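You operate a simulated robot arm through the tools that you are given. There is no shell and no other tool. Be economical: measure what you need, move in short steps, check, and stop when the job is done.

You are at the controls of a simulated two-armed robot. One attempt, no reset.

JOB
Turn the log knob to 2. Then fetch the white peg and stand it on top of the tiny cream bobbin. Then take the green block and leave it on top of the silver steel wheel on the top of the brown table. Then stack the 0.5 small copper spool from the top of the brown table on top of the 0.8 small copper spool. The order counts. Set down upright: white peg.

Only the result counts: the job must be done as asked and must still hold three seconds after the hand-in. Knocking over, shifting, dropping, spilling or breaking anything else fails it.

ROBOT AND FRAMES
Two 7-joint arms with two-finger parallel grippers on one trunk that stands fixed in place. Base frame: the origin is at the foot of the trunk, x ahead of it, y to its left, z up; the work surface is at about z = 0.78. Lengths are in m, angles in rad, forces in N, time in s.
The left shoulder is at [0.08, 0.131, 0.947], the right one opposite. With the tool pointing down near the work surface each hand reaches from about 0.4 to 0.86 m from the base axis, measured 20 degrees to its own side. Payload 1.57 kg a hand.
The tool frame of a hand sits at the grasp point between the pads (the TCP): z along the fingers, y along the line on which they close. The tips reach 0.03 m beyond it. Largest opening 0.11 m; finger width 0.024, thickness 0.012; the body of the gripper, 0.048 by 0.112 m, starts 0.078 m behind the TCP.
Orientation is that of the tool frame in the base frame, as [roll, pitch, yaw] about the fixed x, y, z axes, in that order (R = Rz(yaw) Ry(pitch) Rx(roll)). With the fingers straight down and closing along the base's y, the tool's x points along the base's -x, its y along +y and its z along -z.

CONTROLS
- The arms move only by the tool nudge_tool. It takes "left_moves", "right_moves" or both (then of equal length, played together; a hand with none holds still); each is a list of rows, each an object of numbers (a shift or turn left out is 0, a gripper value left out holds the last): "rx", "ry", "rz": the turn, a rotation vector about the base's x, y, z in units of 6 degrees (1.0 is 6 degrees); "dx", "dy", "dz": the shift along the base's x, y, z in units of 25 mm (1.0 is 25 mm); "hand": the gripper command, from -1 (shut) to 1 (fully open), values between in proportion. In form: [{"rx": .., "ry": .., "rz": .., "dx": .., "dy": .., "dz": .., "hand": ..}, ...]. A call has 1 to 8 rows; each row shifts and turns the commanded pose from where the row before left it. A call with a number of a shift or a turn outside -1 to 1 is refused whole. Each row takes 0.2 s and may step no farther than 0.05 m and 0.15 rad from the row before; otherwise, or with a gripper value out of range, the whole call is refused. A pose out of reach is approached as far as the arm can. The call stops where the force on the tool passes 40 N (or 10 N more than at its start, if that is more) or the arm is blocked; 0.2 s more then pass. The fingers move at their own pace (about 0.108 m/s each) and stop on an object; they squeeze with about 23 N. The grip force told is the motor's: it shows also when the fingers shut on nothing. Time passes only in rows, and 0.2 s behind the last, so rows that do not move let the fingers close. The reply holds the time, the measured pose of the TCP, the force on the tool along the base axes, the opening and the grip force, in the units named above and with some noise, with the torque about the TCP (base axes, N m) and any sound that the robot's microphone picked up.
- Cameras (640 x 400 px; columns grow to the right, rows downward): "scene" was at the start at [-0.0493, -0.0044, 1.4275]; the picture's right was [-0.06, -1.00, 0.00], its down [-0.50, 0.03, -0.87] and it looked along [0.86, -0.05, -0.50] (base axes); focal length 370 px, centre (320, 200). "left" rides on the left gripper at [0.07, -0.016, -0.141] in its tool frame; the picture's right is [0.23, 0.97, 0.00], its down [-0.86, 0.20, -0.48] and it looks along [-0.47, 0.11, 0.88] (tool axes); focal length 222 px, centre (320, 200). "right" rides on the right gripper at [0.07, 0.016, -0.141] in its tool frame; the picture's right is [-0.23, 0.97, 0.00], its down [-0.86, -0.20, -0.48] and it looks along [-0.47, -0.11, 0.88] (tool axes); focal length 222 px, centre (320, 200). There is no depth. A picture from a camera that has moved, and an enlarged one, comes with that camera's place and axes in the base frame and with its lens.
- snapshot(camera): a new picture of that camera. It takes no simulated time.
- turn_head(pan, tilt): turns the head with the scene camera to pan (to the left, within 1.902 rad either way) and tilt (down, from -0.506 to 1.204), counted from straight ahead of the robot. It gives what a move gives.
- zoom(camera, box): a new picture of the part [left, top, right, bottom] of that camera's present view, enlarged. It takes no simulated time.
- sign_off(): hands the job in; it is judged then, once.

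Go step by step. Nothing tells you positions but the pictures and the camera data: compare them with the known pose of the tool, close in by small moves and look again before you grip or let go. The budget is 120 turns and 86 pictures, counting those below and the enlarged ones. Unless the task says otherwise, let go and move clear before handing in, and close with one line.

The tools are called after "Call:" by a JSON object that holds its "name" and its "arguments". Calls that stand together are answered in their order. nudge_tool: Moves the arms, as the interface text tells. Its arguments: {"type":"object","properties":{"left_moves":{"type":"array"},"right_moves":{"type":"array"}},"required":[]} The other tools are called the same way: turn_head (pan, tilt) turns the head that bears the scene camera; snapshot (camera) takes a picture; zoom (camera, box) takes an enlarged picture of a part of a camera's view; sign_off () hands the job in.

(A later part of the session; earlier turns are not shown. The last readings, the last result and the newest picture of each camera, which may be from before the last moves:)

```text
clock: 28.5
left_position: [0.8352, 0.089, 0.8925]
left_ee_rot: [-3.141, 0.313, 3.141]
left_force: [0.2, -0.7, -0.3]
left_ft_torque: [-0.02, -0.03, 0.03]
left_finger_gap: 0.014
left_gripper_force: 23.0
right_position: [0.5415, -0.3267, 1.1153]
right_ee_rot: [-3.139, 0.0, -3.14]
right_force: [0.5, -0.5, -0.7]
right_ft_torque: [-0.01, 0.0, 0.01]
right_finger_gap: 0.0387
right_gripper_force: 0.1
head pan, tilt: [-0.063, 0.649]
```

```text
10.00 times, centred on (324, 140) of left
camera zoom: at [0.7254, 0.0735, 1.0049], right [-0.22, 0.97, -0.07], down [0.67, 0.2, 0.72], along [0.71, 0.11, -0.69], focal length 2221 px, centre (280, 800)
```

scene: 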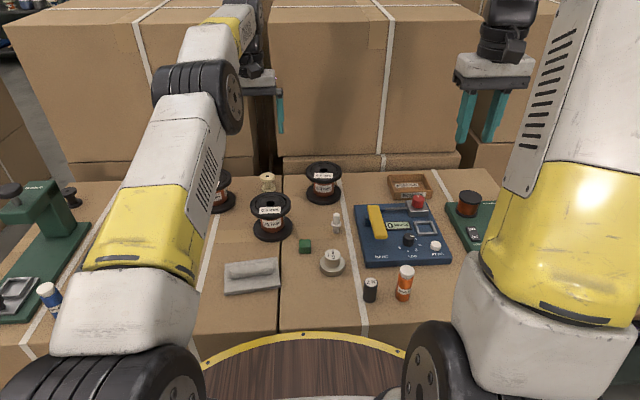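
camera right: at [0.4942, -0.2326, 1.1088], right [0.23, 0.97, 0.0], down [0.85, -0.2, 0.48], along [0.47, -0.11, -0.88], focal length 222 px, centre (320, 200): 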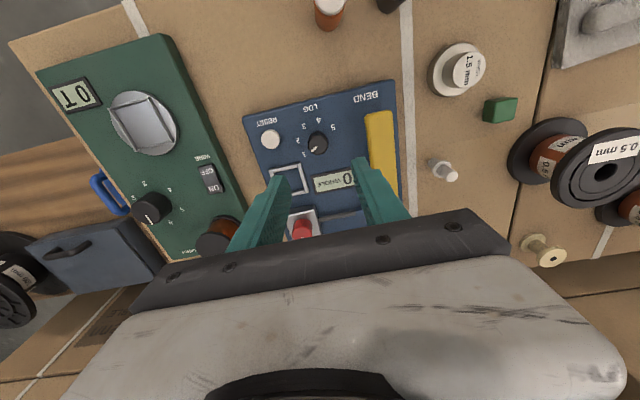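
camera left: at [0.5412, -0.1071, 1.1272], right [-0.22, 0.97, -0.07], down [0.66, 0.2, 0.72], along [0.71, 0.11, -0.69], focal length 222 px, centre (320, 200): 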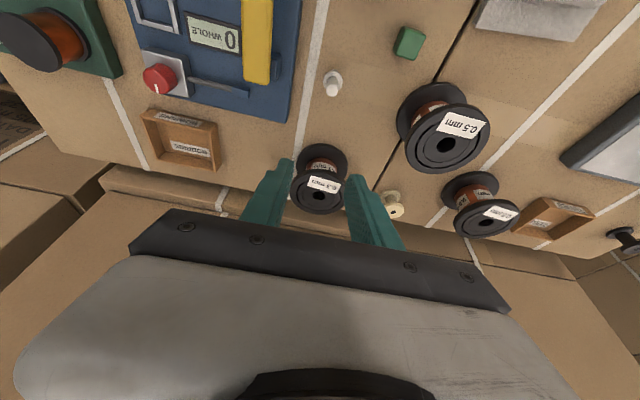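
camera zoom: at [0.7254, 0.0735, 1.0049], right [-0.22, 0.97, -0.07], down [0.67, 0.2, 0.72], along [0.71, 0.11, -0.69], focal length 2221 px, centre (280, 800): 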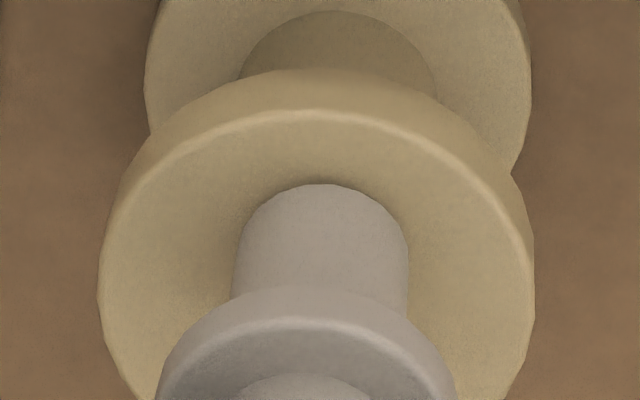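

The peg is practically at the surface but about 4 mm short in x. I'll lift slightly, shift forward 4 mm and come back down.

Call:
{"name": "nudge_tool", "arguments": {"left_moves": [{"dz": 0.16}, {"dx": 0.17}, {}]}}

Call:
{"name": "nudge_tool", "arguments": {"left_moves": [{"dz": -0.08}, {"dz": -0.08}, {}]}}

Call:
{"name": "nudge_tool", "arguments": {"left_moves": [{"dz": -0.04}, {"dz": -0.04}, {}]}}

Call:
{"name": "zoom", "arguments": {"camera": "scene", "box": [226, 140, 306, 190]}}

Call:
{"name": "zoom", "arguments": {"camera": "left", "box": [292, 120, 356, 160]}}

```text
clock: 29.3
left_position: [0.8396, 0.0896, 0.8978]
left_ee_rot: [-3.141, 0.313, -3.141]
left_force: [-0.6, -0.9, -0.8]
left_ft_torque: [-0.01, -0.01, 0.01]
left_finger_gap: 0.0137
left_gripper_force: 23.1
right_position: [0.5413, -0.3272, 1.1152]
right_ee_rot: [-3.141, 0.001, -3.142]
right_force: [-0.2, 0.3, 0.5]
right_ft_torque: [0.0, -0.03, 0.0]
right_finger_gap: 0.0385
right_gripper_force: 0.0
head pan, tilt: [-0.063, 0.649]
```

```text
clock: 30.1
left_position: [0.84, 0.0904, 0.8947]
left_ee_rot: [3.141, 0.314, -3.141]
left_force: [-1.1, 0.4, 0.1]
left_ft_torque: [0.01, 0.0, -0.01]
left_finger_gap: 0.0141
left_gripper_force: 22.7
right_position: [0.5409, -0.3267, 1.1152]
right_ee_rot: [3.141, 0.002, -3.142]
right_force: [-0.8, -0.7, 0.7]
right_ft_torque: [0.0, 0.0, -0.02]
right_finger_gap: 0.0386
right_gripper_force: 0.0
head pan, tilt: [-0.063, 0.649]
```

```text
clock: 30.9
left_position: [0.8411, 0.0895, 0.8916]
left_ee_rot: [3.141, 0.315, -3.141]
left_force: [-0.9, 1.7, 8.0]
left_ft_torque: [0.05, 0.1, 0.03]
left_finger_gap: 0.014
left_gripper_force: 23.3
right_position: [0.541, -0.3271, 1.1158]
right_ee_rot: [3.14, 0.002, -3.139]
right_force: [-0.5, -0.1, -0.1]
right_ft_torque: [0.0, 0.0, 0.05]
right_finger_gap: 0.0385
right_gripper_force: 0.0
head pan, tilt: [-0.063, 0.649]
```

```text
8.00 times, centred on (266, 165) of scene
camera zoom: at [-0.0532, -0.0043, 1.4164], right [-0.06, -1.0, 0.0], down [-0.6, 0.04, -0.8], along [0.8, -0.05, -0.6], focal length 2956 px, centre (752, 480)
```

zoom: 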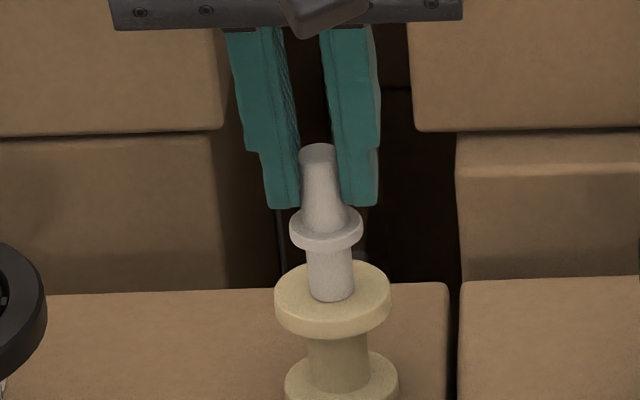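

```text
10.00 times, centred on (324, 140) of left
camera zoom: at [0.7304, 0.0736, 1.0038], right [-0.22, 0.97, -0.07], down [0.66, 0.2, 0.72], along [0.72, 0.11, -0.69], focal length 2221 px, centre (280, 800)
```

zoom: 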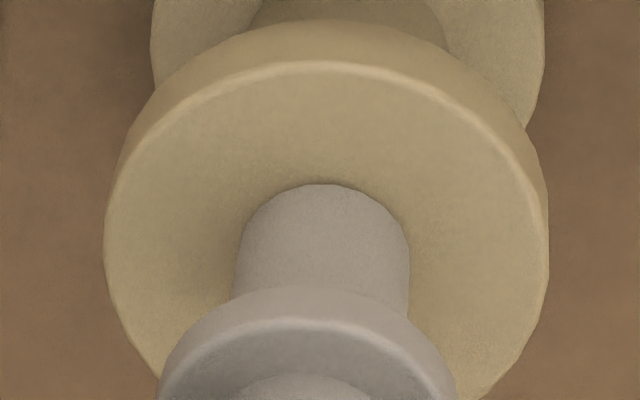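

Contact felt (8 N) and the peg is centred. Releasing gently and rising.

Call:
{"name": "nudge_tool", "arguments": {"left_moves": [{"dz": 0.03}, {"hand": -0.2}, {}, {}]}}

Call:
{"name": "zoom", "arguments": {"camera": "scene", "box": [226, 140, 306, 190]}}

```text
clock: 31.9
left_position: [0.84, 0.0899, 0.8915]
left_ee_rot: [-3.141, 0.314, 3.141]
left_force: [1.1, 0.1, -0.1]
left_ft_torque: [0.04, 0.04, -0.02]
left_finger_gap: 0.0439
left_gripper_force: 0.1
right_position: [0.5399, -0.3269, 1.1152]
right_ee_rot: [3.141, 0.001, -3.141]
right_force: [0.3, -0.9, -0.2]
right_ft_torque: [0.02, -0.02, 0.0]
right_finger_gap: 0.0383
right_gripper_force: 0.0
head pan, tilt: [-0.063, 0.649]
```

```text
8.00 times, centred on (266, 165) of scene
camera zoom: at [-0.0528, -0.0043, 1.4165], right [-0.06, -1.0, 0.0], down [-0.6, 0.04, -0.8], along [0.79, -0.05, -0.6], focal length 2956 px, centre (752, 480)
```

zoom: 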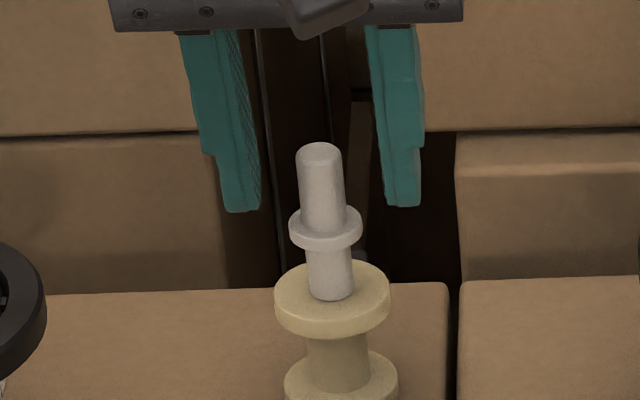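

The peg stands upright on the bobbin. Retreating the left hand to the left side, and bringing the right hand over the green block.

Call:
{"name": "nudge_tool", "arguments": {"left_moves": [{"dz": 0.8}, {"dz": 1, "dx": -0.2}, {"dz": 1, "dx": -0.5}, {"dz": 1, "dx": -1}, {"dz": 1, "dx": -1, "ry": 0.6, "dy": 0.5}, {"dz": 0.8, "dx": -1, "ry": 0.6, "dy": 1}, {"dx": -1, "ry": 0.9, "dy": 1}, {"dx": -1, "ry": 0.9, "dy": 1}]}}

Call:
{"name": "nudge_tool", "arguments": {"left_moves": [{"dx": -0.8, "dy": 1, "hand": 1}, {"dx": -0.8, "dy": 1}, {"dy": 1}, {"dy": 0.5}, {}, {}, {}, {}], "right_moves": [{}, {}, {"dy": 1, "dx": 0.3}, {"dy": 1, "dx": 0.3}, {"dy": 1, "dx": 0.3}, {"dy": 1, "dx": 0.3, "dz": -1}, {"dy": 1, "dx": 0.3, "dz": -1}, {"dy": 1, "dx": 0.3, "dz": -1}]}}

Call:
{"name": "nudge_tool", "arguments": {"right_moves": [{"dy": 1, "hand": 0}, {"dy": 1}, {"dy": 1}, {"dy": 1}, {"dy": 1, "dz": -0.6}, {"dy": 1, "dz": -0.6}, {"dy": 0.7, "dz": -0.6}, {}]}}

Call:
{"name": "snapshot", "arguments": {"camera": "scene"}}

Call:
{"name": "snapshot", "arguments": {"camera": "right"}}

```text
clock: 33.7
left_position: [0.6977, 0.177, 1.0346]
left_ee_rot: [3.141, -0.002, 3.141]
left_force: [0.1, 0.0, -1.1]
left_ft_torque: [0.0, 0.02, 0.01]
left_finger_gap: 0.044
left_gripper_force: 0.1
right_position: [0.5403, -0.328, 1.1158]
right_ee_rot: [3.141, 0.0, -3.141]
right_force: [0.0, -0.3, -0.6]
right_ft_torque: [0.0, 0.03, -0.02]
right_finger_gap: 0.0384
right_gripper_force: 0.0
head pan, tilt: [-0.063, 0.649]
```

```text
clock: 35.5
left_position: [0.6582, 0.2652, 1.033]
left_ee_rot: [3.139, -0.002, -3.141]
left_force: [0.4, -0.9, -0.1]
left_ft_torque: [0.03, -0.03, 0.0]
left_finger_gap: 0.1102
left_gripper_force: 0.1
right_position: [0.5857, -0.1768, 1.041]
right_ee_rot: [-3.14, 0.001, 3.141]
right_force: [-0.8, 0.5, 0.8]
right_ft_torque: [0.02, -0.01, 0.01]
right_finger_gap: 0.0386
right_gripper_force: 0.1
head pan, tilt: [-0.063, 0.649]
```

```text
clock: 37.3
left_position: [0.6584, 0.2662, 1.0336]
left_ee_rot: [-3.141, -0.002, 3.141]
left_force: [0.7, -0.7, 0.3]
left_ft_torque: [-0.01, 0.0, 0.0]
left_finger_gap: 0.1097
left_gripper_force: 0.1
right_position: [0.5818, -0.0072, 0.996]
right_ee_rot: [-3.141, -0.001, 3.141]
right_force: [-0.3, 0.4, -0.5]
right_ft_torque: [0.02, 0.0, -0.02]
right_finger_gap: 0.0549
right_gripper_force: 0.1
head pan, tilt: [-0.063, 0.649]
```

```text
42 pictures are left
```

scene: 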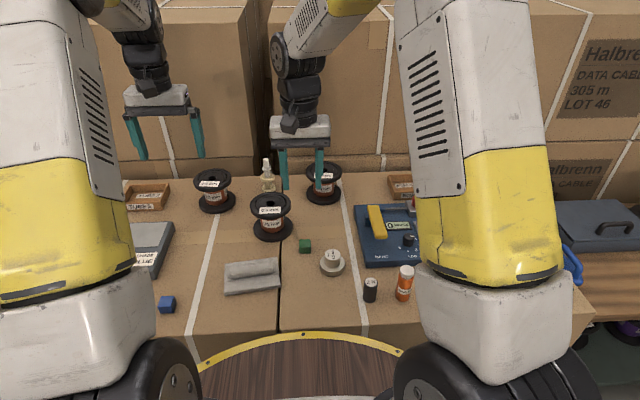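

```text
41 pictures are left
camera right: at [0.5112, 0.0089, 1.1372], right [0.23, 0.97, 0.0], down [0.86, -0.2, 0.48], along [0.47, -0.11, -0.88], focal length 222 px, centre (320, 200)
```

right: 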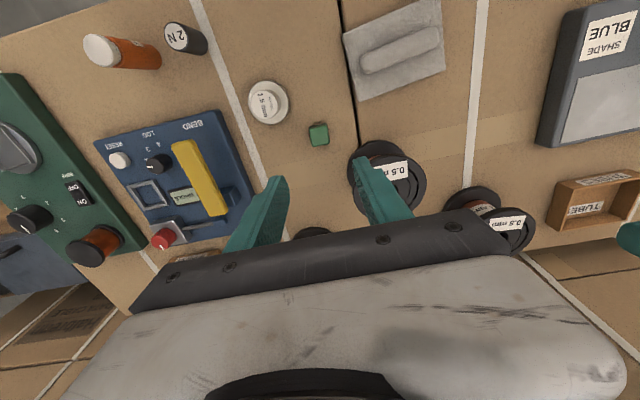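

Block at about (0.582, -0.010). Descending partway and checking orientation.

Call:
{"name": "nudge_tool", "arguments": {"right_moves": [{"dz": -1, "dy": -0.12, "hand": -0.12}, {"dz": -1}, {"dz": -1}, {"dz": -1}, {}]}}

Call:
{"name": "zoom", "arguments": {"camera": "right", "box": [200, 60, 440, 210]}}

Call:
{"name": "zoom", "arguments": {"camera": "scene", "box": [240, 190, 360, 265]}}

```text
clock: 38.5
left_position: [0.6586, 0.2674, 1.0331]
left_ee_rot: [3.141, -0.001, -3.14]
left_force: [0.0, -0.3, 0.0]
left_ft_torque: [-0.01, -0.03, -0.02]
left_finger_gap: 0.1105
left_gripper_force: 0.0
right_position: [0.5818, -0.0141, 0.8943]
right_ee_rot: [-3.14, 0.001, -3.141]
right_force: [-0.2, 1.1, -0.6]
right_ft_torque: [0.02, 0.02, 0.01]
right_finger_gap: 0.0482
right_gripper_force: 0.1
head pan, tilt: [-0.063, 0.649]
```

```text
2.67 times, centred on (320, 135) of right
camera zoom: at [0.511, 0.0029, 1.0368], right [0.23, 0.97, 0.0], down [0.86, -0.2, 0.48], along [0.47, -0.11, -0.88], focal length 592 px, centre (320, 373)
```

zoom: 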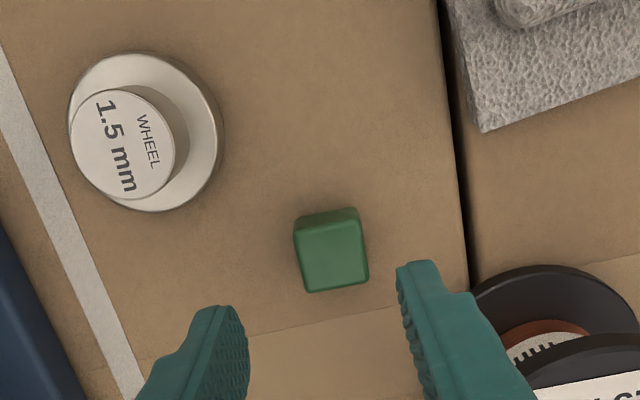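

```text
5.33 times, centred on (300, 228) of scene
camera zoom: at [-0.0529, -0.0042, 1.4165], right [-0.06, -1.0, 0.0], down [-0.6, 0.04, -0.8], along [0.79, -0.05, -0.6], focal length 1970 px, centre (427, 53)
```

zoom: 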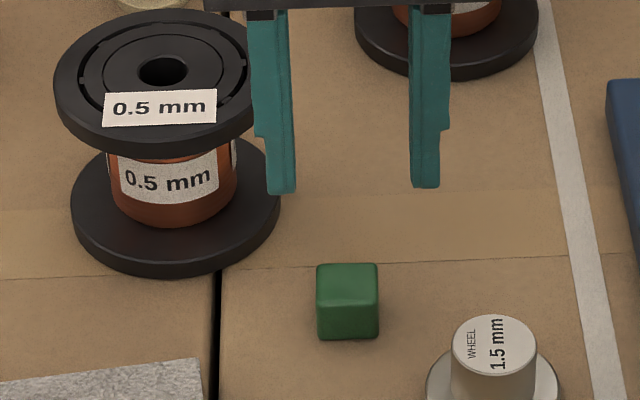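

Block is axis-aligned, centre (0.583, -0.009). Going down and gripping.

Call:
{"name": "nudge_tool", "arguments": {"right_moves": [{"dz": -0.9, "dy": 0.19, "dx": 0.05}, {"dz": -0.9}, {"dz": -0.8}, {"dz": -0.55}, {}]}}

Call:
{"name": "zoom", "arguments": {"camera": "right", "box": [200, 60, 440, 210]}}

```text
clock: 39.7
left_position: [0.6587, 0.2677, 1.0321]
left_ee_rot: [3.141, 0.001, -3.141]
left_force: [-0.1, -0.2, 1.0]
left_ft_torque: [-0.02, 0.03, -0.03]
left_finger_gap: 0.1101
left_gripper_force: 0.1
right_position: [0.5826, -0.0079, 0.8155]
right_ee_rot: [3.141, 0.0, -3.141]
right_force: [-0.7, 0.0, -0.2]
right_ft_torque: [0.0, -0.03, -0.01]
right_finger_gap: 0.0485
right_gripper_force: 0.0
head pan, tilt: [-0.063, 0.649]
```

```text
2.67 times, centred on (320, 135) of right
camera zoom: at [0.5117, 0.0095, 0.9579], right [0.23, 0.97, 0.0], down [0.86, -0.2, 0.48], along [0.47, -0.11, -0.88], focal length 592 px, centre (320, 373)
```

zoom: 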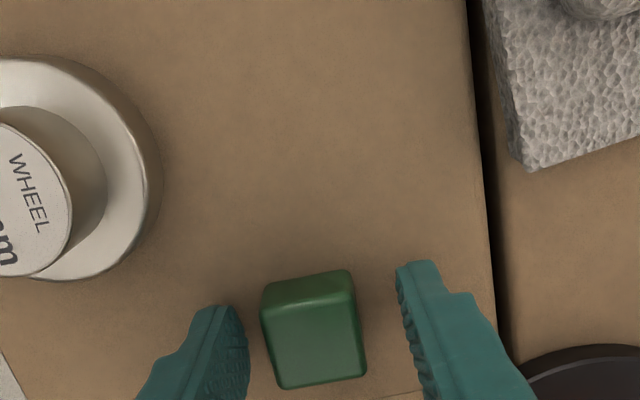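

Call:
{"name": "nudge_tool", "arguments": {"right_moves": [{"hand": -1}, {}, {}, {"dz": 0.6}, {"dz": 1}, {"dz": 1}, {"dz": 0.6}, {}]}}

Call:
{"name": "zoom", "arguments": {"camera": "scene", "box": [240, 170, 400, 270]}}

```text
clock: 41.5
left_position: [0.6592, 0.2672, 1.0317]
left_ee_rot: [-3.14, 0.0, -3.14]
left_force: [0.2, -0.7, 0.6]
left_ft_torque: [0.0, 0.02, 0.01]
left_finger_gap: 0.1102
left_gripper_force: 0.0
right_position: [0.5841, -0.0086, 0.8972]
right_ee_rot: [3.14, 0.001, -3.141]
right_force: [0.0, 0.2, -0.2]
right_ft_torque: [-0.01, 0.01, 0.0]
right_finger_gap: 0.0263
right_gripper_force: 23.0
head pan, tilt: [-0.063, 0.649]
```

```text
4.00 times, centred on (320, 220) of scene
camera zoom: at [-0.0528, -0.0042, 1.4165], right [-0.06, -1.0, 0.0], down [-0.6, 0.04, -0.8], along [0.79, -0.05, -0.6], focal length 1478 px, centre (320, 120)
```

zoom: 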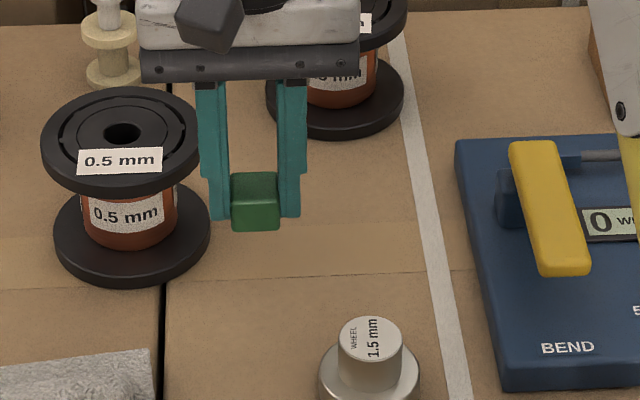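

Block held. Carrying it over the wheel at (0.524, -0.069).

Call:
{"name": "nudge_tool", "arguments": {"right_moves": [{"dx": -0.6, "dy": -0.6}, {"dx": -0.6, "dy": -0.6}, {"dx": -0.6, "dy": -0.6}, {"dx": -0.6, "dy": -0.6}, {}]}}

Call:
{"name": "zoom", "arguments": {"camera": "scene", "box": [280, 200, 400, 275]}}

Call:
{"name": "zoom", "arguments": {"camera": "right", "box": [240, 80, 400, 180]}}

```text
clock: 42.7
left_position: [0.6584, 0.2676, 1.0323]
left_ee_rot: [-3.141, 0.0, -3.141]
left_force: [-0.4, 0.0, 0.7]
left_ft_torque: [-0.01, 0.01, 0.0]
left_finger_gap: 0.1098
left_gripper_force: 0.0
right_position: [0.5259, -0.0667, 0.8967]
right_ee_rot: [-3.141, -0.001, -3.141]
right_force: [0.4, -0.8, -0.5]
right_ft_torque: [0.02, 0.02, -0.01]
right_finger_gap: 0.0264
right_gripper_force: 23.1
head pan, tilt: [-0.063, 0.649]
```

```text
5.33 times, centred on (340, 238) of scene
camera zoom: at [-0.0528, -0.0042, 1.4165], right [-0.06, -1.0, 0.0], down [-0.6, 0.04, -0.8], along [0.79, -0.05, -0.6], focal length 1970 px, centre (213, 0)
```

zoom: 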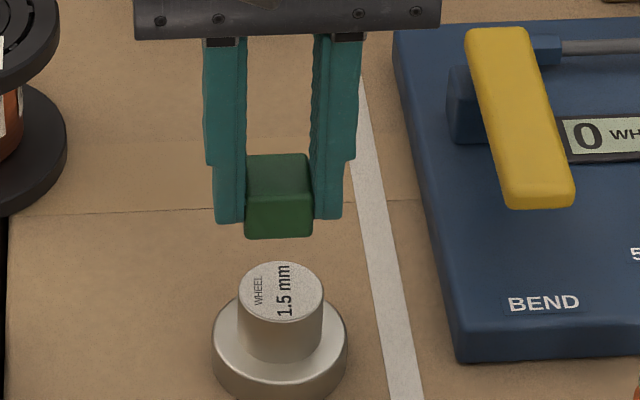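

```text
4.00 times, centred on (320, 130) of right
camera zoom: at [0.4556, -0.0503, 1.0382], right [0.23, 0.97, 0.0], down [0.86, -0.2, 0.48], along [0.47, -0.11, -0.88], focal length 888 px, centre (320, 480)
```

zoom: 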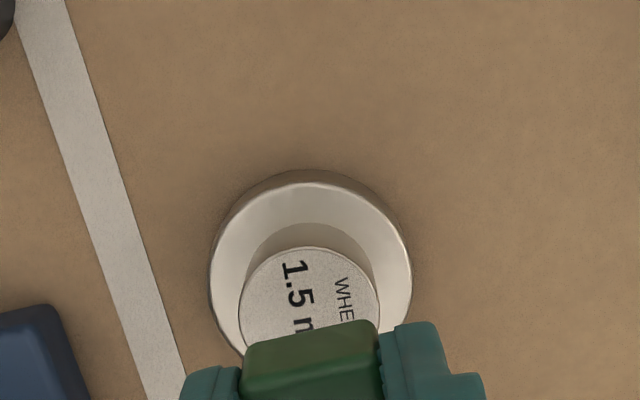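

Aligned over the wheel. Descending in small steps to contact.

Call:
{"name": "nudge_tool", "arguments": {"right_moves": [{"dx": -0.06, "dy": -0.04, "dz": -0.6}, {"dz": -0.5}, {"dz": -0.16}, {}]}}

Call:
{"name": "nudge_tool", "arguments": {"right_moves": [{"dz": -0.05}, {"dz": -0.05}, {}]}}

Call:
{"name": "zoom", "arguments": {"camera": "scene", "box": [292, 220, 372, 270]}}

Call:
{"name": "zoom", "arguments": {"camera": "right", "box": [240, 100, 400, 200]}}

```text
clock: 43.7
left_position: [0.6585, 0.2671, 1.0326]
left_ee_rot: [-3.142, 0.0, 3.141]
left_force: [0.1, 0.0, 0.2]
left_ft_torque: [-0.01, -0.02, 0.01]
left_finger_gap: 0.11
left_gripper_force: 0.1
right_position: [0.5245, -0.0686, 0.8635]
right_ee_rot: [-3.14, 0.0, 3.141]
right_force: [-0.8, 0.3, -0.9]
right_ft_torque: [0.02, 0.03, -0.02]
right_finger_gap: 0.0267
right_gripper_force: 23.0
head pan, tilt: [-0.063, 0.649]
```

```text
clock: 44.5
left_position: [0.6586, 0.2676, 1.0338]
left_ee_rot: [-3.14, 0.0, -3.141]
left_force: [1.0, 1.4, 0.4]
left_ft_torque: [-0.02, -0.01, 0.01]
left_finger_gap: 0.1101
left_gripper_force: 0.0
right_position: [0.5235, -0.0692, 0.8622]
right_ee_rot: [3.141, 0.001, 3.141]
right_force: [-0.1, 0.0, 0.3]
right_ft_torque: [-0.02, 0.01, -0.02]
right_finger_gap: 0.027
right_gripper_force: 23.1
head pan, tilt: [-0.063, 0.649]
```

```text
8.00 times, centred on (332, 245) of scene
camera zoom: at [-0.0528, -0.0042, 1.4165], right [-0.06, -1.0, 0.0], down [-0.6, 0.04, -0.8], along [0.79, -0.05, -0.6], focal length 2956 px, centre (224, -160)
```

zoom: 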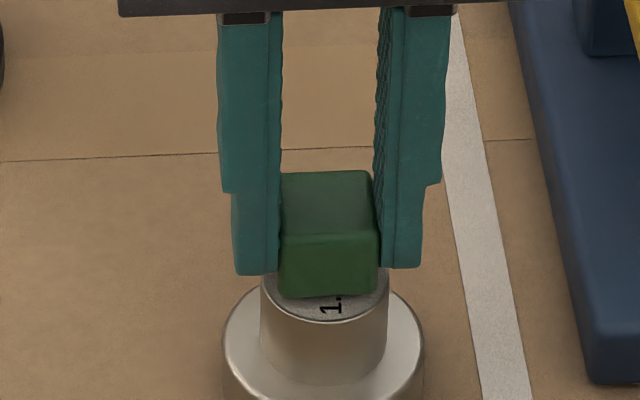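

```text
4.00 times, centred on (320, 150) of right
camera zoom: at [0.453, -0.0525, 1.0036], right [0.23, 0.97, 0.0], down [0.86, -0.2, 0.48], along [0.47, -0.11, -0.88], focal length 888 px, centre (320, 400)
```

zoom: 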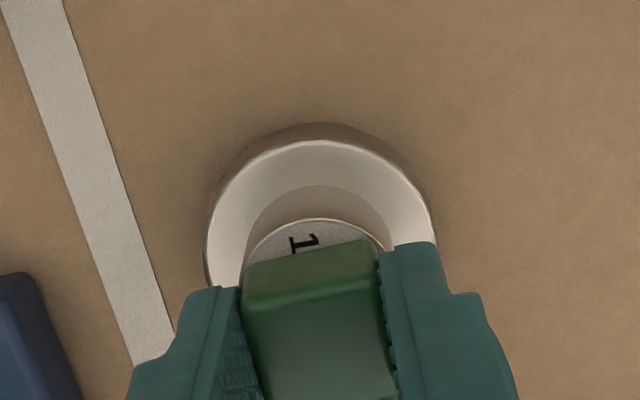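

Call:
{"name": "nudge_tool", "arguments": {"right_moves": [{"dz": -0.06}, {"dz": -0.04}, {}]}}

Call:
{"name": "nudge_tool", "arguments": {"right_moves": [{"dz": -0.04}, {"dz": -0.03}, {}]}}

Call:
{"name": "zoom", "arguments": {"camera": "scene", "box": [292, 220, 372, 270]}}

```text
clock: 45.3
left_position: [0.6593, 0.2663, 1.0325]
left_ee_rot: [3.141, 0.0, 3.141]
left_force: [0.0, -0.4, 0.4]
left_ft_torque: [0.0, -0.01, 0.01]
left_finger_gap: 0.1099
left_gripper_force: 0.0
right_position: [0.525, -0.069, 0.8589]
right_ee_rot: [3.14, -0.002, 3.14]
right_force: [1.3, 0.3, 0.6]
right_ft_torque: [0.0, 0.0, 0.01]
right_finger_gap: 0.0266
right_gripper_force: 22.5
head pan, tilt: [-0.063, 0.649]
```

```text
clock: 46.1
left_position: [0.6588, 0.2679, 1.0327]
left_ee_rot: [3.141, -0.001, 3.141]
left_force: [-1.2, -0.2, 0.5]
left_ft_torque: [0.02, 0.04, 0.02]
left_finger_gap: 0.11
left_gripper_force: 0.2
right_position: [0.5236, -0.0683, 0.8572]
right_ee_rot: [3.141, 0.003, -3.141]
right_force: [0.9, -1.5, 20.2]
right_ft_torque: [-0.05, -0.07, -0.03]
right_finger_gap: 0.0267
right_gripper_force: 23.0
head pan, tilt: [-0.063, 0.649]
```

```text
8.00 times, centred on (332, 245) of scene
camera zoom: at [-0.0533, -0.0042, 1.4164], right [-0.06, -1.0, 0.0], down [-0.6, 0.04, -0.8], along [0.8, -0.05, -0.6], focal length 2956 px, centre (224, -160)
```

zoom: 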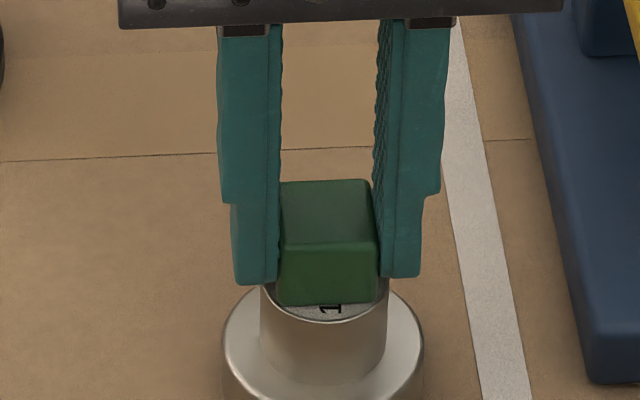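

Contact (20 N), and the block is centred on the wheel. Easing off, releasing and rising.

Call:
{"name": "nudge_tool", "arguments": {"right_moves": [{"dz": 0.04}, {"hand": -0.3}, {}, {}, {"dz": 0.8}, {"dz": 1}, {"dz": 1}, {"dz": 1}]}}

Call:
{"name": "zoom", "arguments": {"camera": "scene", "box": [280, 200, 400, 275]}}

```text
clock: 47.9
left_position: [0.6572, 0.2672, 1.0323]
left_ee_rot: [3.141, -0.001, -3.142]
left_force: [0.1, 0.3, -0.3]
left_ft_torque: [-0.01, 0.0, 0.03]
left_finger_gap: 0.1101
left_gripper_force: 0.1
right_position: [0.5209, -0.0705, 0.9508]
right_ee_rot: [-3.141, 0.0, 3.141]
right_force: [-0.9, 0.3, 0.0]
right_ft_torque: [0.02, -0.02, 0.03]
right_finger_gap: 0.0385
right_gripper_force: 0.1
head pan, tilt: [-0.063, 0.649]
```

```text
5.33 times, centred on (340, 238) of scene
camera zoom: at [-0.0527, -0.0042, 1.4165], right [-0.06, -1.0, 0.0], down [-0.6, 0.04, -0.8], along [0.79, -0.05, -0.6], focal length 1970 px, centre (213, 0)
```

zoom: 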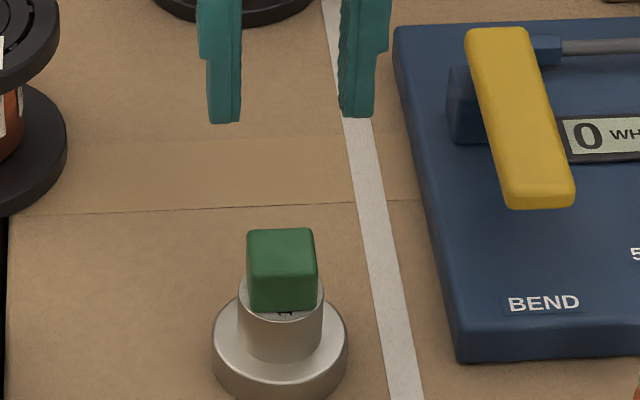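

Block is placed. Right arm withdraws; left hand moves above the 0.5 spool.

Call:
{"name": "nudge_tool", "arguments": {"right_moves": [{"dz": 1}, {"dz": 1, "dy": -1}, {"dz": 1, "dy": -1}, {"dz": 1, "dy": -1}, {"dz": 1, "dy": -1}, {"dy": -1}, {"dy": -1}, {"dy": -1}], "left_moves": [{}, {}, {"dy": -1}, {"dy": -1}, {"dy": -1}, {"dy": -1}, {"dy": -1}, {"dy": -1}]}}

Call:
{"name": "nudge_tool", "arguments": {"right_moves": [{"dy": -1}, {"dy": -1}, {"dy": -1}, {}], "left_moves": [{"dy": -1}, {"dy": -0.84}, {}, {}]}}

Call:
{"name": "snapshot", "arguments": {"camera": "left"}}

Call:
{"name": "zoom", "arguments": {"camera": "scene", "box": [180, 130, 340, 230]}}

```text
clock: 49.7
left_position: [0.657, 0.1131, 1.0336]
left_ee_rot: [-3.141, -0.001, -3.14]
left_force: [-0.6, 1.3, 0.1]
left_ft_torque: [-0.03, 0.0, 0.0]
left_finger_gap: 0.11
left_gripper_force: 0.2
right_position: [0.5223, -0.2461, 1.0771]
right_ee_rot: [-3.141, -0.002, -3.141]
right_force: [-0.1, 0.4, 0.4]
right_ft_torque: [-0.01, 0.04, -0.02]
right_finger_gap: 0.0386
right_gripper_force: 0.0
head pan, tilt: [-0.063, 0.649]
```

```text
clock: 50.7
left_position: [0.6588, 0.0692, 1.0322]
left_ee_rot: [3.141, 0.0, 3.141]
left_force: [0.0, -0.1, -0.7]
left_ft_torque: [0.01, -0.01, 0.03]
left_finger_gap: 0.1101
left_gripper_force: 0.1
right_position: [0.5208, -0.3207, 1.0772]
right_ee_rot: [3.141, 0.001, -3.14]
right_force: [0.6, -0.2, -0.2]
right_ft_torque: [0.02, -0.02, -0.02]
right_finger_gap: 0.0388
right_gripper_force: 0.0
head pan, tilt: [-0.063, 0.649]
```

```text
30 pictures are left
camera left: at [0.589, 0.0517, 1.1738], right [-0.23, 0.97, 0.0], down [0.86, 0.2, 0.48], along [0.47, 0.11, -0.88], focal length 222 px, centre (320, 200)
```

left: 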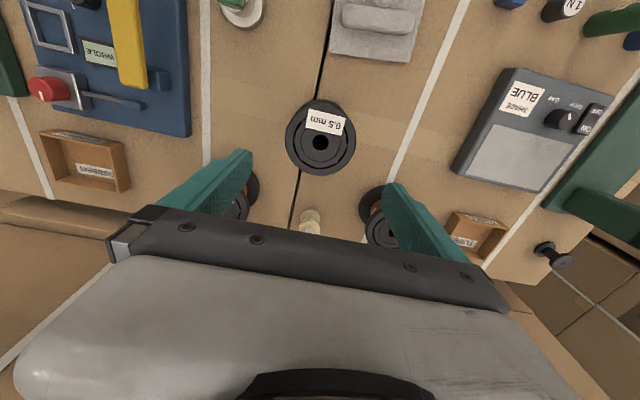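

```text
4.00 times, centred on (260, 180) of scene
camera zoom: at [-0.0529, -0.0043, 1.4165], right [-0.06, -1.0, 0.0], down [-0.6, 0.04, -0.8], along [0.79, -0.05, -0.6], focal length 1478 px, centre (560, 280)
```

zoom: 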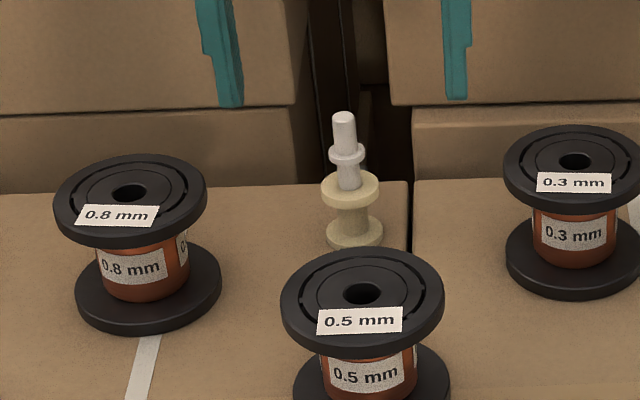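

The 0.5 spool is centred at about (0.6625, 0.070), flange ≈ 98 mm. I'll descend to just above it and verify finger clearance.

Call:
{"name": "nudge_tool", "arguments": {"left_moves": [{"dz": -1, "dx": 0.14, "dy": 0.03, "hand": 1}, {"dz": -1}, {"dz": -1}, {"dz": -0.9}, {}]}}

Call:
{"name": "zoom", "arguments": {"camera": "left", "box": [160, 40, 480, 240]}}

Call:
{"name": "zoom", "arguments": {"camera": "scene", "box": [200, 150, 344, 240]}}

```text
clock: 51.9
left_position: [0.6597, 0.0696, 0.9346]
left_ee_rot: [-3.141, -0.001, -3.14]
left_force: [-0.6, -0.2, 0.0]
left_ft_torque: [0.0, -0.01, 0.04]
left_finger_gap: 0.1098
left_gripper_force: 0.2
right_position: [0.523, -0.3199, 1.0771]
right_ee_rot: [-3.141, 0.001, -3.141]
right_force: [0.4, 0.1, 0.1]
right_ft_torque: [0.03, 0.03, 0.02]
right_finger_gap: 0.0385
right_gripper_force: 0.1
head pan, tilt: [-0.063, 0.649]
```

```text
2.00 times, centred on (320, 140) of left
camera zoom: at [0.5901, 0.0537, 1.0759], right [-0.23, 0.97, 0.0], down [0.85, 0.2, 0.48], along [0.47, 0.11, -0.88], focal length 444 px, centre (320, 320)
```

zoom: 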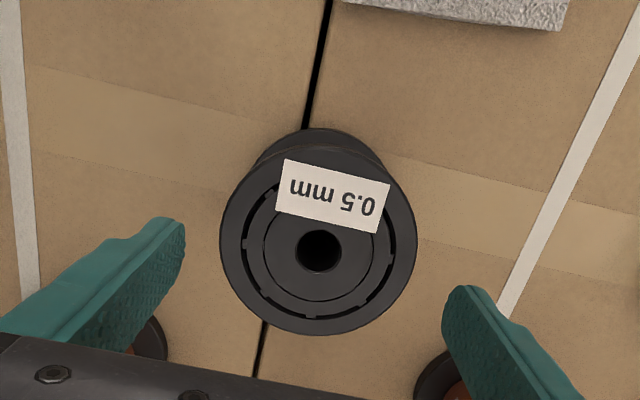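

```text
4.44 times, centred on (272, 195) of scene
camera zoom: at [-0.0529, -0.0043, 1.4165], right [-0.06, -1.0, 0.0], down [-0.6, 0.04, -0.8], along [0.79, -0.05, -0.6], focal length 1642 px, centre (533, 222)
```

zoom: 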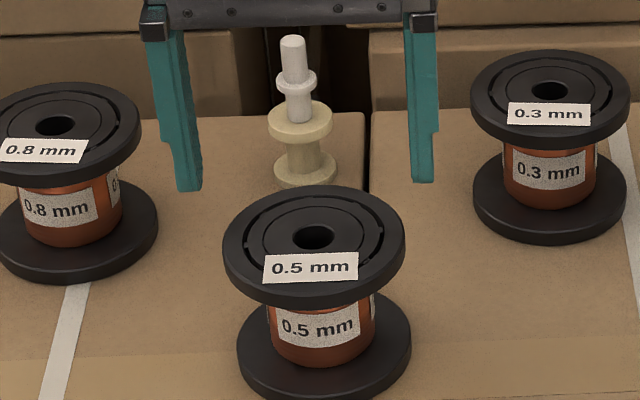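

Clearance is about 5 mm each side and centred. Going down around both flanges.

Call:
{"name": "nudge_tool", "arguments": {"left_moves": [{"dx": 0.08, "dy": 0.03, "dz": -0.7}, {"dz": -0.7}, {"dz": -0.5}, {}]}}

Call:
{"name": "zoom", "arguments": {"camera": "left", "box": [160, 40, 480, 240]}}

Call:
{"name": "zoom", "arguments": {"camera": "scene", "box": [200, 170, 344, 260]}}

```text
clock: 52.9
left_position: [0.6613, 0.0716, 0.8891]
left_ee_rot: [3.141, 0.0, -3.139]
left_force: [-0.6, -0.2, 0.6]
left_ft_torque: [0.0, -0.01, -0.01]
left_finger_gap: 0.1099
left_gripper_force: 0.1
right_position: [0.5222, -0.3214, 1.0771]
right_ee_rot: [3.141, -0.001, 3.141]
right_force: [0.4, 0.0, -0.5]
right_ft_torque: [0.0, 0.01, 0.01]
right_finger_gap: 0.0386
right_gripper_force: 0.0
head pan, tilt: [-0.063, 0.649]
```

```text
2.00 times, centred on (320, 140) of left
camera zoom: at [0.5928, 0.0551, 1.0291], right [-0.23, 0.97, 0.0], down [0.86, 0.2, 0.48], along [0.47, 0.11, -0.88], focal length 444 px, centre (320, 320)
```

zoom: 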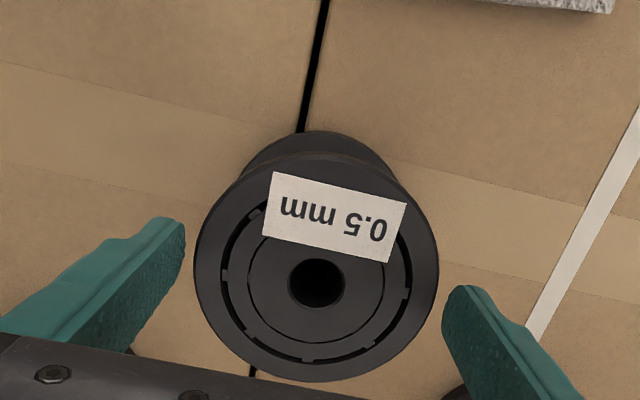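

```text
4.44 times, centred on (272, 215) of scene
camera zoom: at [-0.0529, -0.0043, 1.4165], right [-0.06, -1.0, 0.0], down [-0.6, 0.04, -0.8], along [0.79, -0.05, -0.6], focal length 1642 px, centre (533, 133)
```

zoom: 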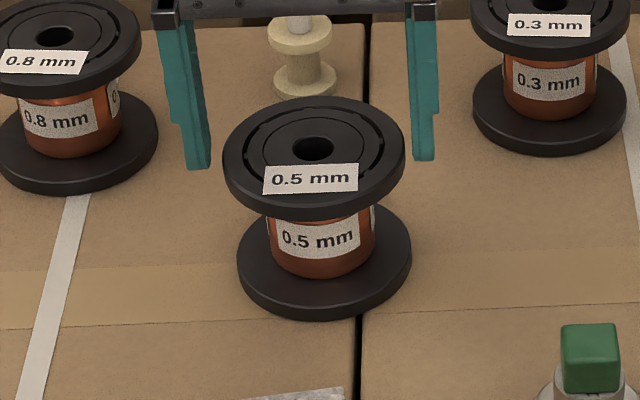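

Moving 1.2 mm to the right to centre, then down to grip both flanges.

Call:
{"name": "nudge_tool", "arguments": {"left_moves": [{"dx": 0.05, "dy": -0.05, "dz": -0.2}, {"dz": -0.7}, {"dz": -0.7}, {"dz": -0.7}, {"dz": -0.6}, {}]}}

Call:
{"name": "zoom", "arguments": {"camera": "scene", "box": [200, 170, 344, 260]}}

```text
clock: 54.3
left_position: [0.663, 0.0699, 0.8142]
left_ee_rot: [-3.14, -0.001, -3.14]
left_force: [-0.3, 0.6, -0.1]
left_ft_torque: [0.03, 0.02, 0.02]
left_finger_gap: 0.11
left_gripper_force: 0.1
right_position: [0.5216, -0.3205, 1.0764]
right_ee_rot: [3.141, 0.001, 3.141]
right_force: [-0.1, -0.8, -0.3]
right_ft_torque: [-0.02, 0.03, 0.0]
right_finger_gap: 0.0383
right_gripper_force: 0.2
head pan, tilt: [-0.063, 0.649]
```

```text
4.44 times, centred on (272, 215) of scene
camera zoom: at [-0.0529, -0.0043, 1.4165], right [-0.06, -1.0, 0.0], down [-0.6, 0.04, -0.8], along [0.79, -0.05, -0.6], focal length 1642 px, centre (533, 133)
```

zoom: 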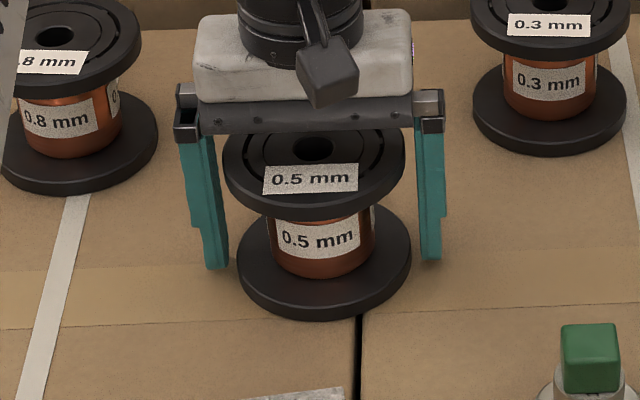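

Call:
{"name": "nudge_tool", "arguments": {"left_moves": [{"hand": -1}, {}, {}]}}

Call:
{"name": "zoom", "arguments": {"camera": "scene", "box": [200, 170, 344, 260]}}

```text
clock: 55.1
left_position: [0.6633, 0.0692, 0.8147]
left_ee_rot: [-3.141, -0.001, -3.139]
left_force: [0.6, 1.3, -0.5]
left_ft_torque: [-0.17, 0.02, 0.02]
left_finger_gap: 0.0998
left_gripper_force: 23.1
right_position: [0.5226, -0.3212, 1.0775]
right_ee_rot: [-3.141, 0.001, -3.139]
right_force: [-0.3, -0.2, 0.8]
right_ft_torque: [0.04, 0.0, -0.01]
right_finger_gap: 0.0384
right_gripper_force: 0.0
head pan, tilt: [-0.063, 0.649]
```

```text
4.44 times, centred on (272, 215) of scene
camera zoom: at [-0.0528, -0.0042, 1.4165], right [-0.06, -1.0, 0.0], down [-0.6, 0.04, -0.8], along [0.79, -0.05, -0.6], focal length 1642 px, centre (533, 133)
```

zoom: 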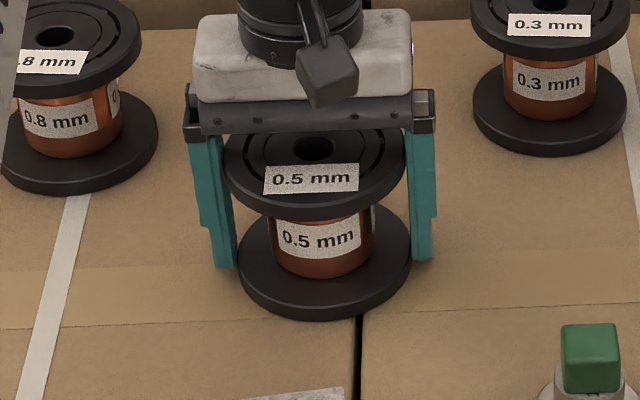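

Gripped at both flanges. Lifting slowly and checking the load.

Call:
{"name": "nudge_tool", "arguments": {"left_moves": [{"dz": 0.3}, {"dz": 0.5}, {"dz": 0.8}, {"dz": 1}, {"dz": 1}, {"dz": 1}, {"dz": 0.6}, {}]}}

Call:
{"name": "snapshot", "arguments": {"camera": "scene"}}

```text
clock: 56.9
left_position: [0.6647, 0.0694, 0.9455]
left_ee_rot: [3.141, 0.0, 3.142]
left_force: [0.3, -0.3, -6.9]
left_ft_torque: [-0.01, 0.04, 0.02]
left_finger_gap: 0.0997
left_gripper_force: 22.5
right_position: [0.5233, -0.3209, 1.0775]
right_ee_rot: [3.141, 0.0, -3.14]
right_force: [0.0, 0.3, 0.2]
right_ft_torque: [-0.02, -0.01, -0.01]
right_finger_gap: 0.0385
right_gripper_force: 0.0
head pan, tilt: [-0.063, 0.649]
```

```text
22 pictures are left
```

scene: 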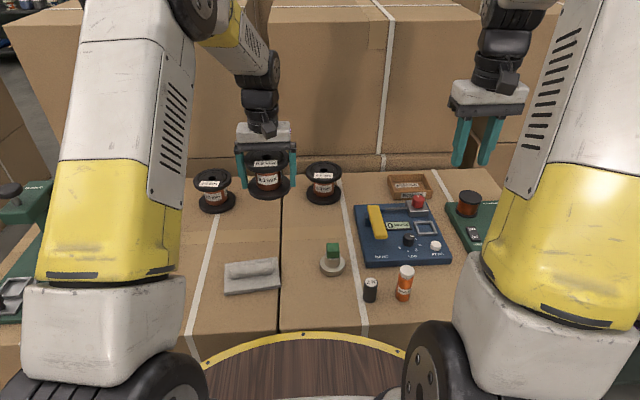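

Load about 7 N, held. Moving in y first, then in x, over the 0.8 spool.

Call:
{"name": "nudge_tool", "arguments": {"left_moves": [{"dy": 0.8}, {"dy": 0.8}, {"dy": 0.8}, {"dy": 0.8}, {"dy": 0.8}, {"dy": 0.8}, {"dy": 0.8}, {"dy": 0.8}]}}

Call:
{"name": "nudge_tool", "arguments": {"left_moves": [{"dx": 0.7}, {"dx": 0.7}, {"dx": 0.7}, {"dx": 0.7}, {"dx": 0.7}, {"dx": 0.7}, {"dx": 0.4}, {}]}}

Call:
{"name": "zoom", "arguments": {"camera": "scene", "box": [140, 110, 300, 210]}}

Call:
{"name": "zoom", "arguments": {"camera": "left", "box": [160, 40, 480, 240]}}

```text
clock: 58.7
left_position: [0.6631, 0.2285, 0.9456]
left_ee_rot: [3.141, 0.0, 3.14]
left_force: [0.4, -0.6, -6.7]
left_ft_torque: [0.01, 0.03, -0.01]
left_finger_gap: 0.0996
left_gripper_force: 23.2
right_position: [0.5231, -0.3217, 1.0774]
right_ee_rot: [3.141, 0.001, -3.141]
right_force: [0.8, 1.2, 0.2]
right_ft_torque: [0.0, -0.01, 0.01]
right_finger_gap: 0.0384
right_gripper_force: 0.0
head pan, tilt: [-0.063, 0.649]
```

```text
clock: 60.5
left_position: [0.7795, 0.2296, 0.943]
left_ee_rot: [-3.141, -0.002, -3.141]
left_force: [0.1, -0.2, -6.4]
left_ft_torque: [-0.02, -0.01, 0.01]
left_finger_gap: 0.1001
left_gripper_force: 22.8
right_position: [0.5232, -0.3207, 1.0779]
right_ee_rot: [3.141, 0.0, -3.141]
right_force: [0.3, 0.3, 0.2]
right_ft_torque: [0.01, -0.02, -0.03]
right_finger_gap: 0.0384
right_gripper_force: 0.1
head pan, tilt: [-0.063, 0.649]
```

```text
4.00 times, centred on (220, 160) of scene
camera zoom: at [-0.0526, -0.0042, 1.4165], right [-0.06, -1.0, 0.0], down [-0.6, 0.04, -0.8], along [0.79, -0.05, -0.6], focal length 1478 px, centre (720, 360)
```

zoom: 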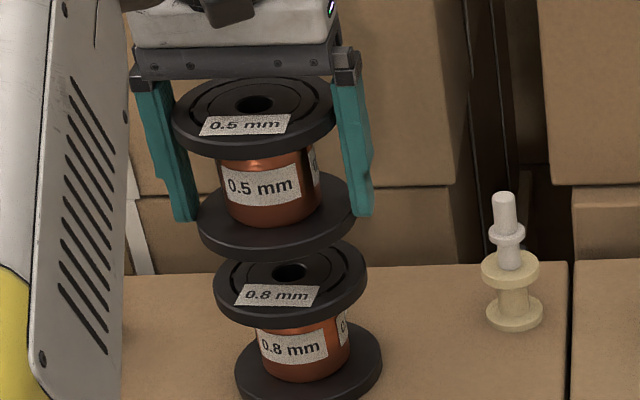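

```text
2.00 times, centred on (320, 140) of left
camera zoom: at [0.7102, 0.2127, 1.0827], right [-0.23, 0.97, 0.0], down [0.86, 0.2, 0.48], along [0.47, 0.11, -0.88], focal length 444 px, centre (320, 320)
```

zoom: 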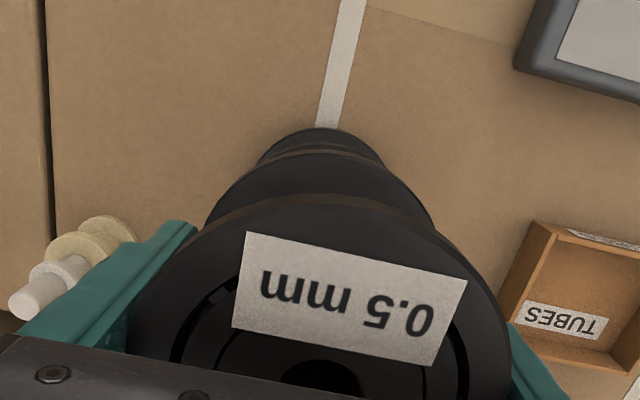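

Nearly aligned. I'll zoom the left camera on the nested flange edges to verify the fore-aft alignment.

Call:
{"name": "zoom", "arguments": {"camera": "left", "box": [256, 90, 384, 170]}}

Call:
{"name": "zoom", "arguments": {"camera": "scene", "box": [176, 125, 256, 210]}}

```text
5.00 times, centred on (320, 130) of left
camera zoom: at [0.7102, 0.2127, 1.0827], right [-0.23, 0.97, 0.0], down [0.86, 0.2, 0.48], along [0.47, 0.11, -0.88], focal length 1111 px, centre (320, 550)
```

zoom: 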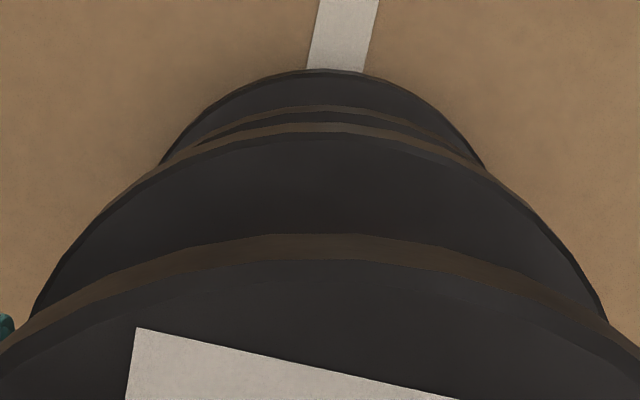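

```text
4.71 times, centred on (216, 168) of scene
camera zoom: at [-0.0526, -0.0042, 1.4165], right [-0.06, -1.0, 0.0], down [-0.6, 0.04, -0.8], along [0.79, -0.05, -0.6], focal length 1739 px, centre (809, 353)
```

zoom: 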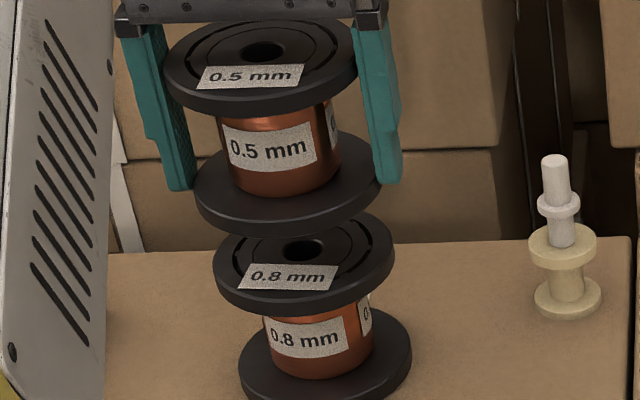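

The 0.8 spool sits about 3 mm forward and 1 mm left of the held one. Correcting that and lowering close to contact.

Call:
{"name": "nudge_tool", "arguments": {"left_moves": [{"dx": 0.13, "dy": 0.04, "dz": -0.2}, {"dz": -0.5}, {"dz": -0.4}, {"dz": -0.2}, {}]}}

Call:
{"name": "zoom", "arguments": {"camera": "left", "box": [256, 90, 384, 170]}}

Call:
{"name": "zoom", "arguments": {"camera": "scene", "box": [160, 140, 272, 210]}}

```text
clock: 61.7
left_position: [0.7812, 0.23, 0.9113]
left_ee_rot: [3.141, 0.0, -3.141]
left_force: [0.3, -0.8, -6.6]
left_ft_torque: [0.03, 0.05, -0.01]
left_finger_gap: 0.0996
left_gripper_force: 22.7
right_position: [0.5217, -0.3207, 1.0762]
right_ee_rot: [3.142, 0.001, 3.14]
right_force: [-0.3, -0.7, 0.1]
right_ft_torque: [0.0, -0.01, -0.01]
right_finger_gap: 0.0385
right_gripper_force: 0.1
head pan, tilt: [-0.063, 0.649]
```

```text
5.00 times, centred on (320, 130) of left
camera zoom: at [0.7123, 0.2142, 1.052], right [-0.23, 0.97, 0.0], down [0.86, 0.2, 0.48], along [0.47, 0.11, -0.88], focal length 1111 px, centre (320, 550)
```

zoom: 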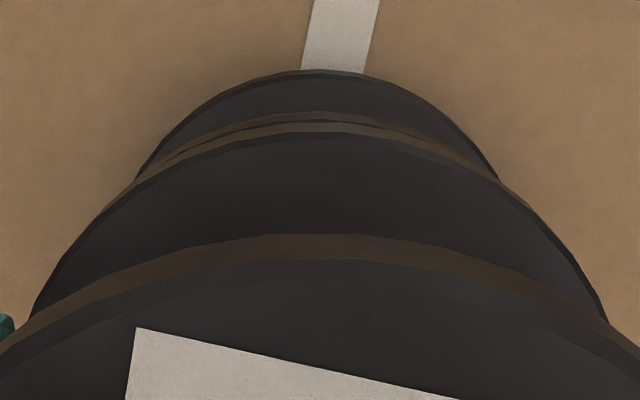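

```text
5.71 times, centred on (216, 175) of scene
camera zoom: at [-0.0526, -0.0042, 1.4165], right [-0.06, -1.0, 0.0], down [-0.6, 0.04, -0.8], along [0.79, -0.05, -0.6], focal length 2111 px, centre (914, 343)
```

zoom: 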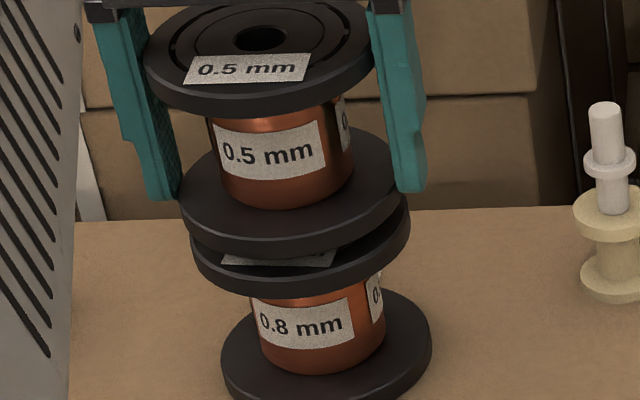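

Edges now coincide to within a millimetre. Creeping down to contact.

Call:
{"name": "nudge_tool", "arguments": {"left_moves": [{"dx": 0.02, "dz": -0.12}, {"dz": -0.08}, {}]}}

Call:
{"name": "nudge_tool", "arguments": {"left_moves": [{"dz": -0.05}, {"dz": -0.04}, {}]}}

```text
clock: 62.5
left_position: [0.7836, 0.2301, 0.9068]
left_ee_rot: [3.141, -0.002, -3.14]
left_force: [-0.2, -0.2, -7.0]
left_ft_torque: [0.01, -0.01, -0.02]
left_finger_gap: 0.0999
left_gripper_force: 23.0
right_position: [0.5222, -0.3222, 1.0767]
right_ee_rot: [3.141, 0.0, -3.141]
right_force: [-0.6, 0.8, 0.8]
right_ft_torque: [0.04, -0.02, 0.01]
right_finger_gap: 0.0384
right_gripper_force: 0.0
head pan, tilt: [-0.063, 0.649]
```

```text
clock: 63.3
left_position: [0.7834, 0.2286, 0.9042]
left_ee_rot: [3.141, 0.0, -3.14]
left_force: [-0.1, 1.1, -6.8]
left_ft_torque: [0.02, 0.02, 0.01]
left_finger_gap: 0.0997
left_gripper_force: 24.0
right_position: [0.5227, -0.3213, 1.0777]
right_ee_rot: [-3.141, 0.0, -3.142]
right_force: [0.6, -1.1, 0.1]
right_ft_torque: [-0.02, 0.0, -0.01]
right_finger_gap: 0.0387
right_gripper_force: 0.0
head pan, tilt: [-0.063, 0.649]
```

Call:
{"name": "nudge_tool", "arguments": {"left_moves": [{"dz": -0.04}, {"dz": -0.03}, {}]}}

Call:
{"name": "zoom", "arguments": {"camera": "scene", "box": [176, 150, 256, 200]}}

```text
clock: 64.1
left_position: [0.7842, 0.2301, 0.9019]
left_ee_rot: [3.141, -0.001, 3.141]
left_force: [-0.2, 0.2, -6.7]
left_ft_torque: [-0.01, 0.0, -0.02]
left_finger_gap: 0.0995
left_gripper_force: 23.3
right_position: [0.5226, -0.3204, 1.0771]
right_ee_rot: [3.142, 0.0, 3.141]
right_force: [0.5, 0.4, -0.1]
right_ft_torque: [0.02, -0.03, 0.01]
right_finger_gap: 0.0386
right_gripper_force: 0.1
head pan, tilt: [-0.063, 0.649]
```

```text
8.00 times, centred on (216, 175) of scene
camera zoom: at [-0.0526, -0.0042, 1.4165], right [-0.06, -1.0, 0.0], down [-0.6, 0.04, -0.8], along [0.79, -0.05, -0.6], focal length 2956 px, centre (1152, 400)
```

zoom: 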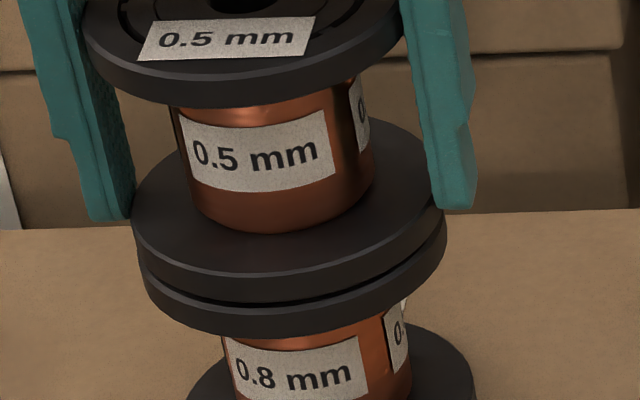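

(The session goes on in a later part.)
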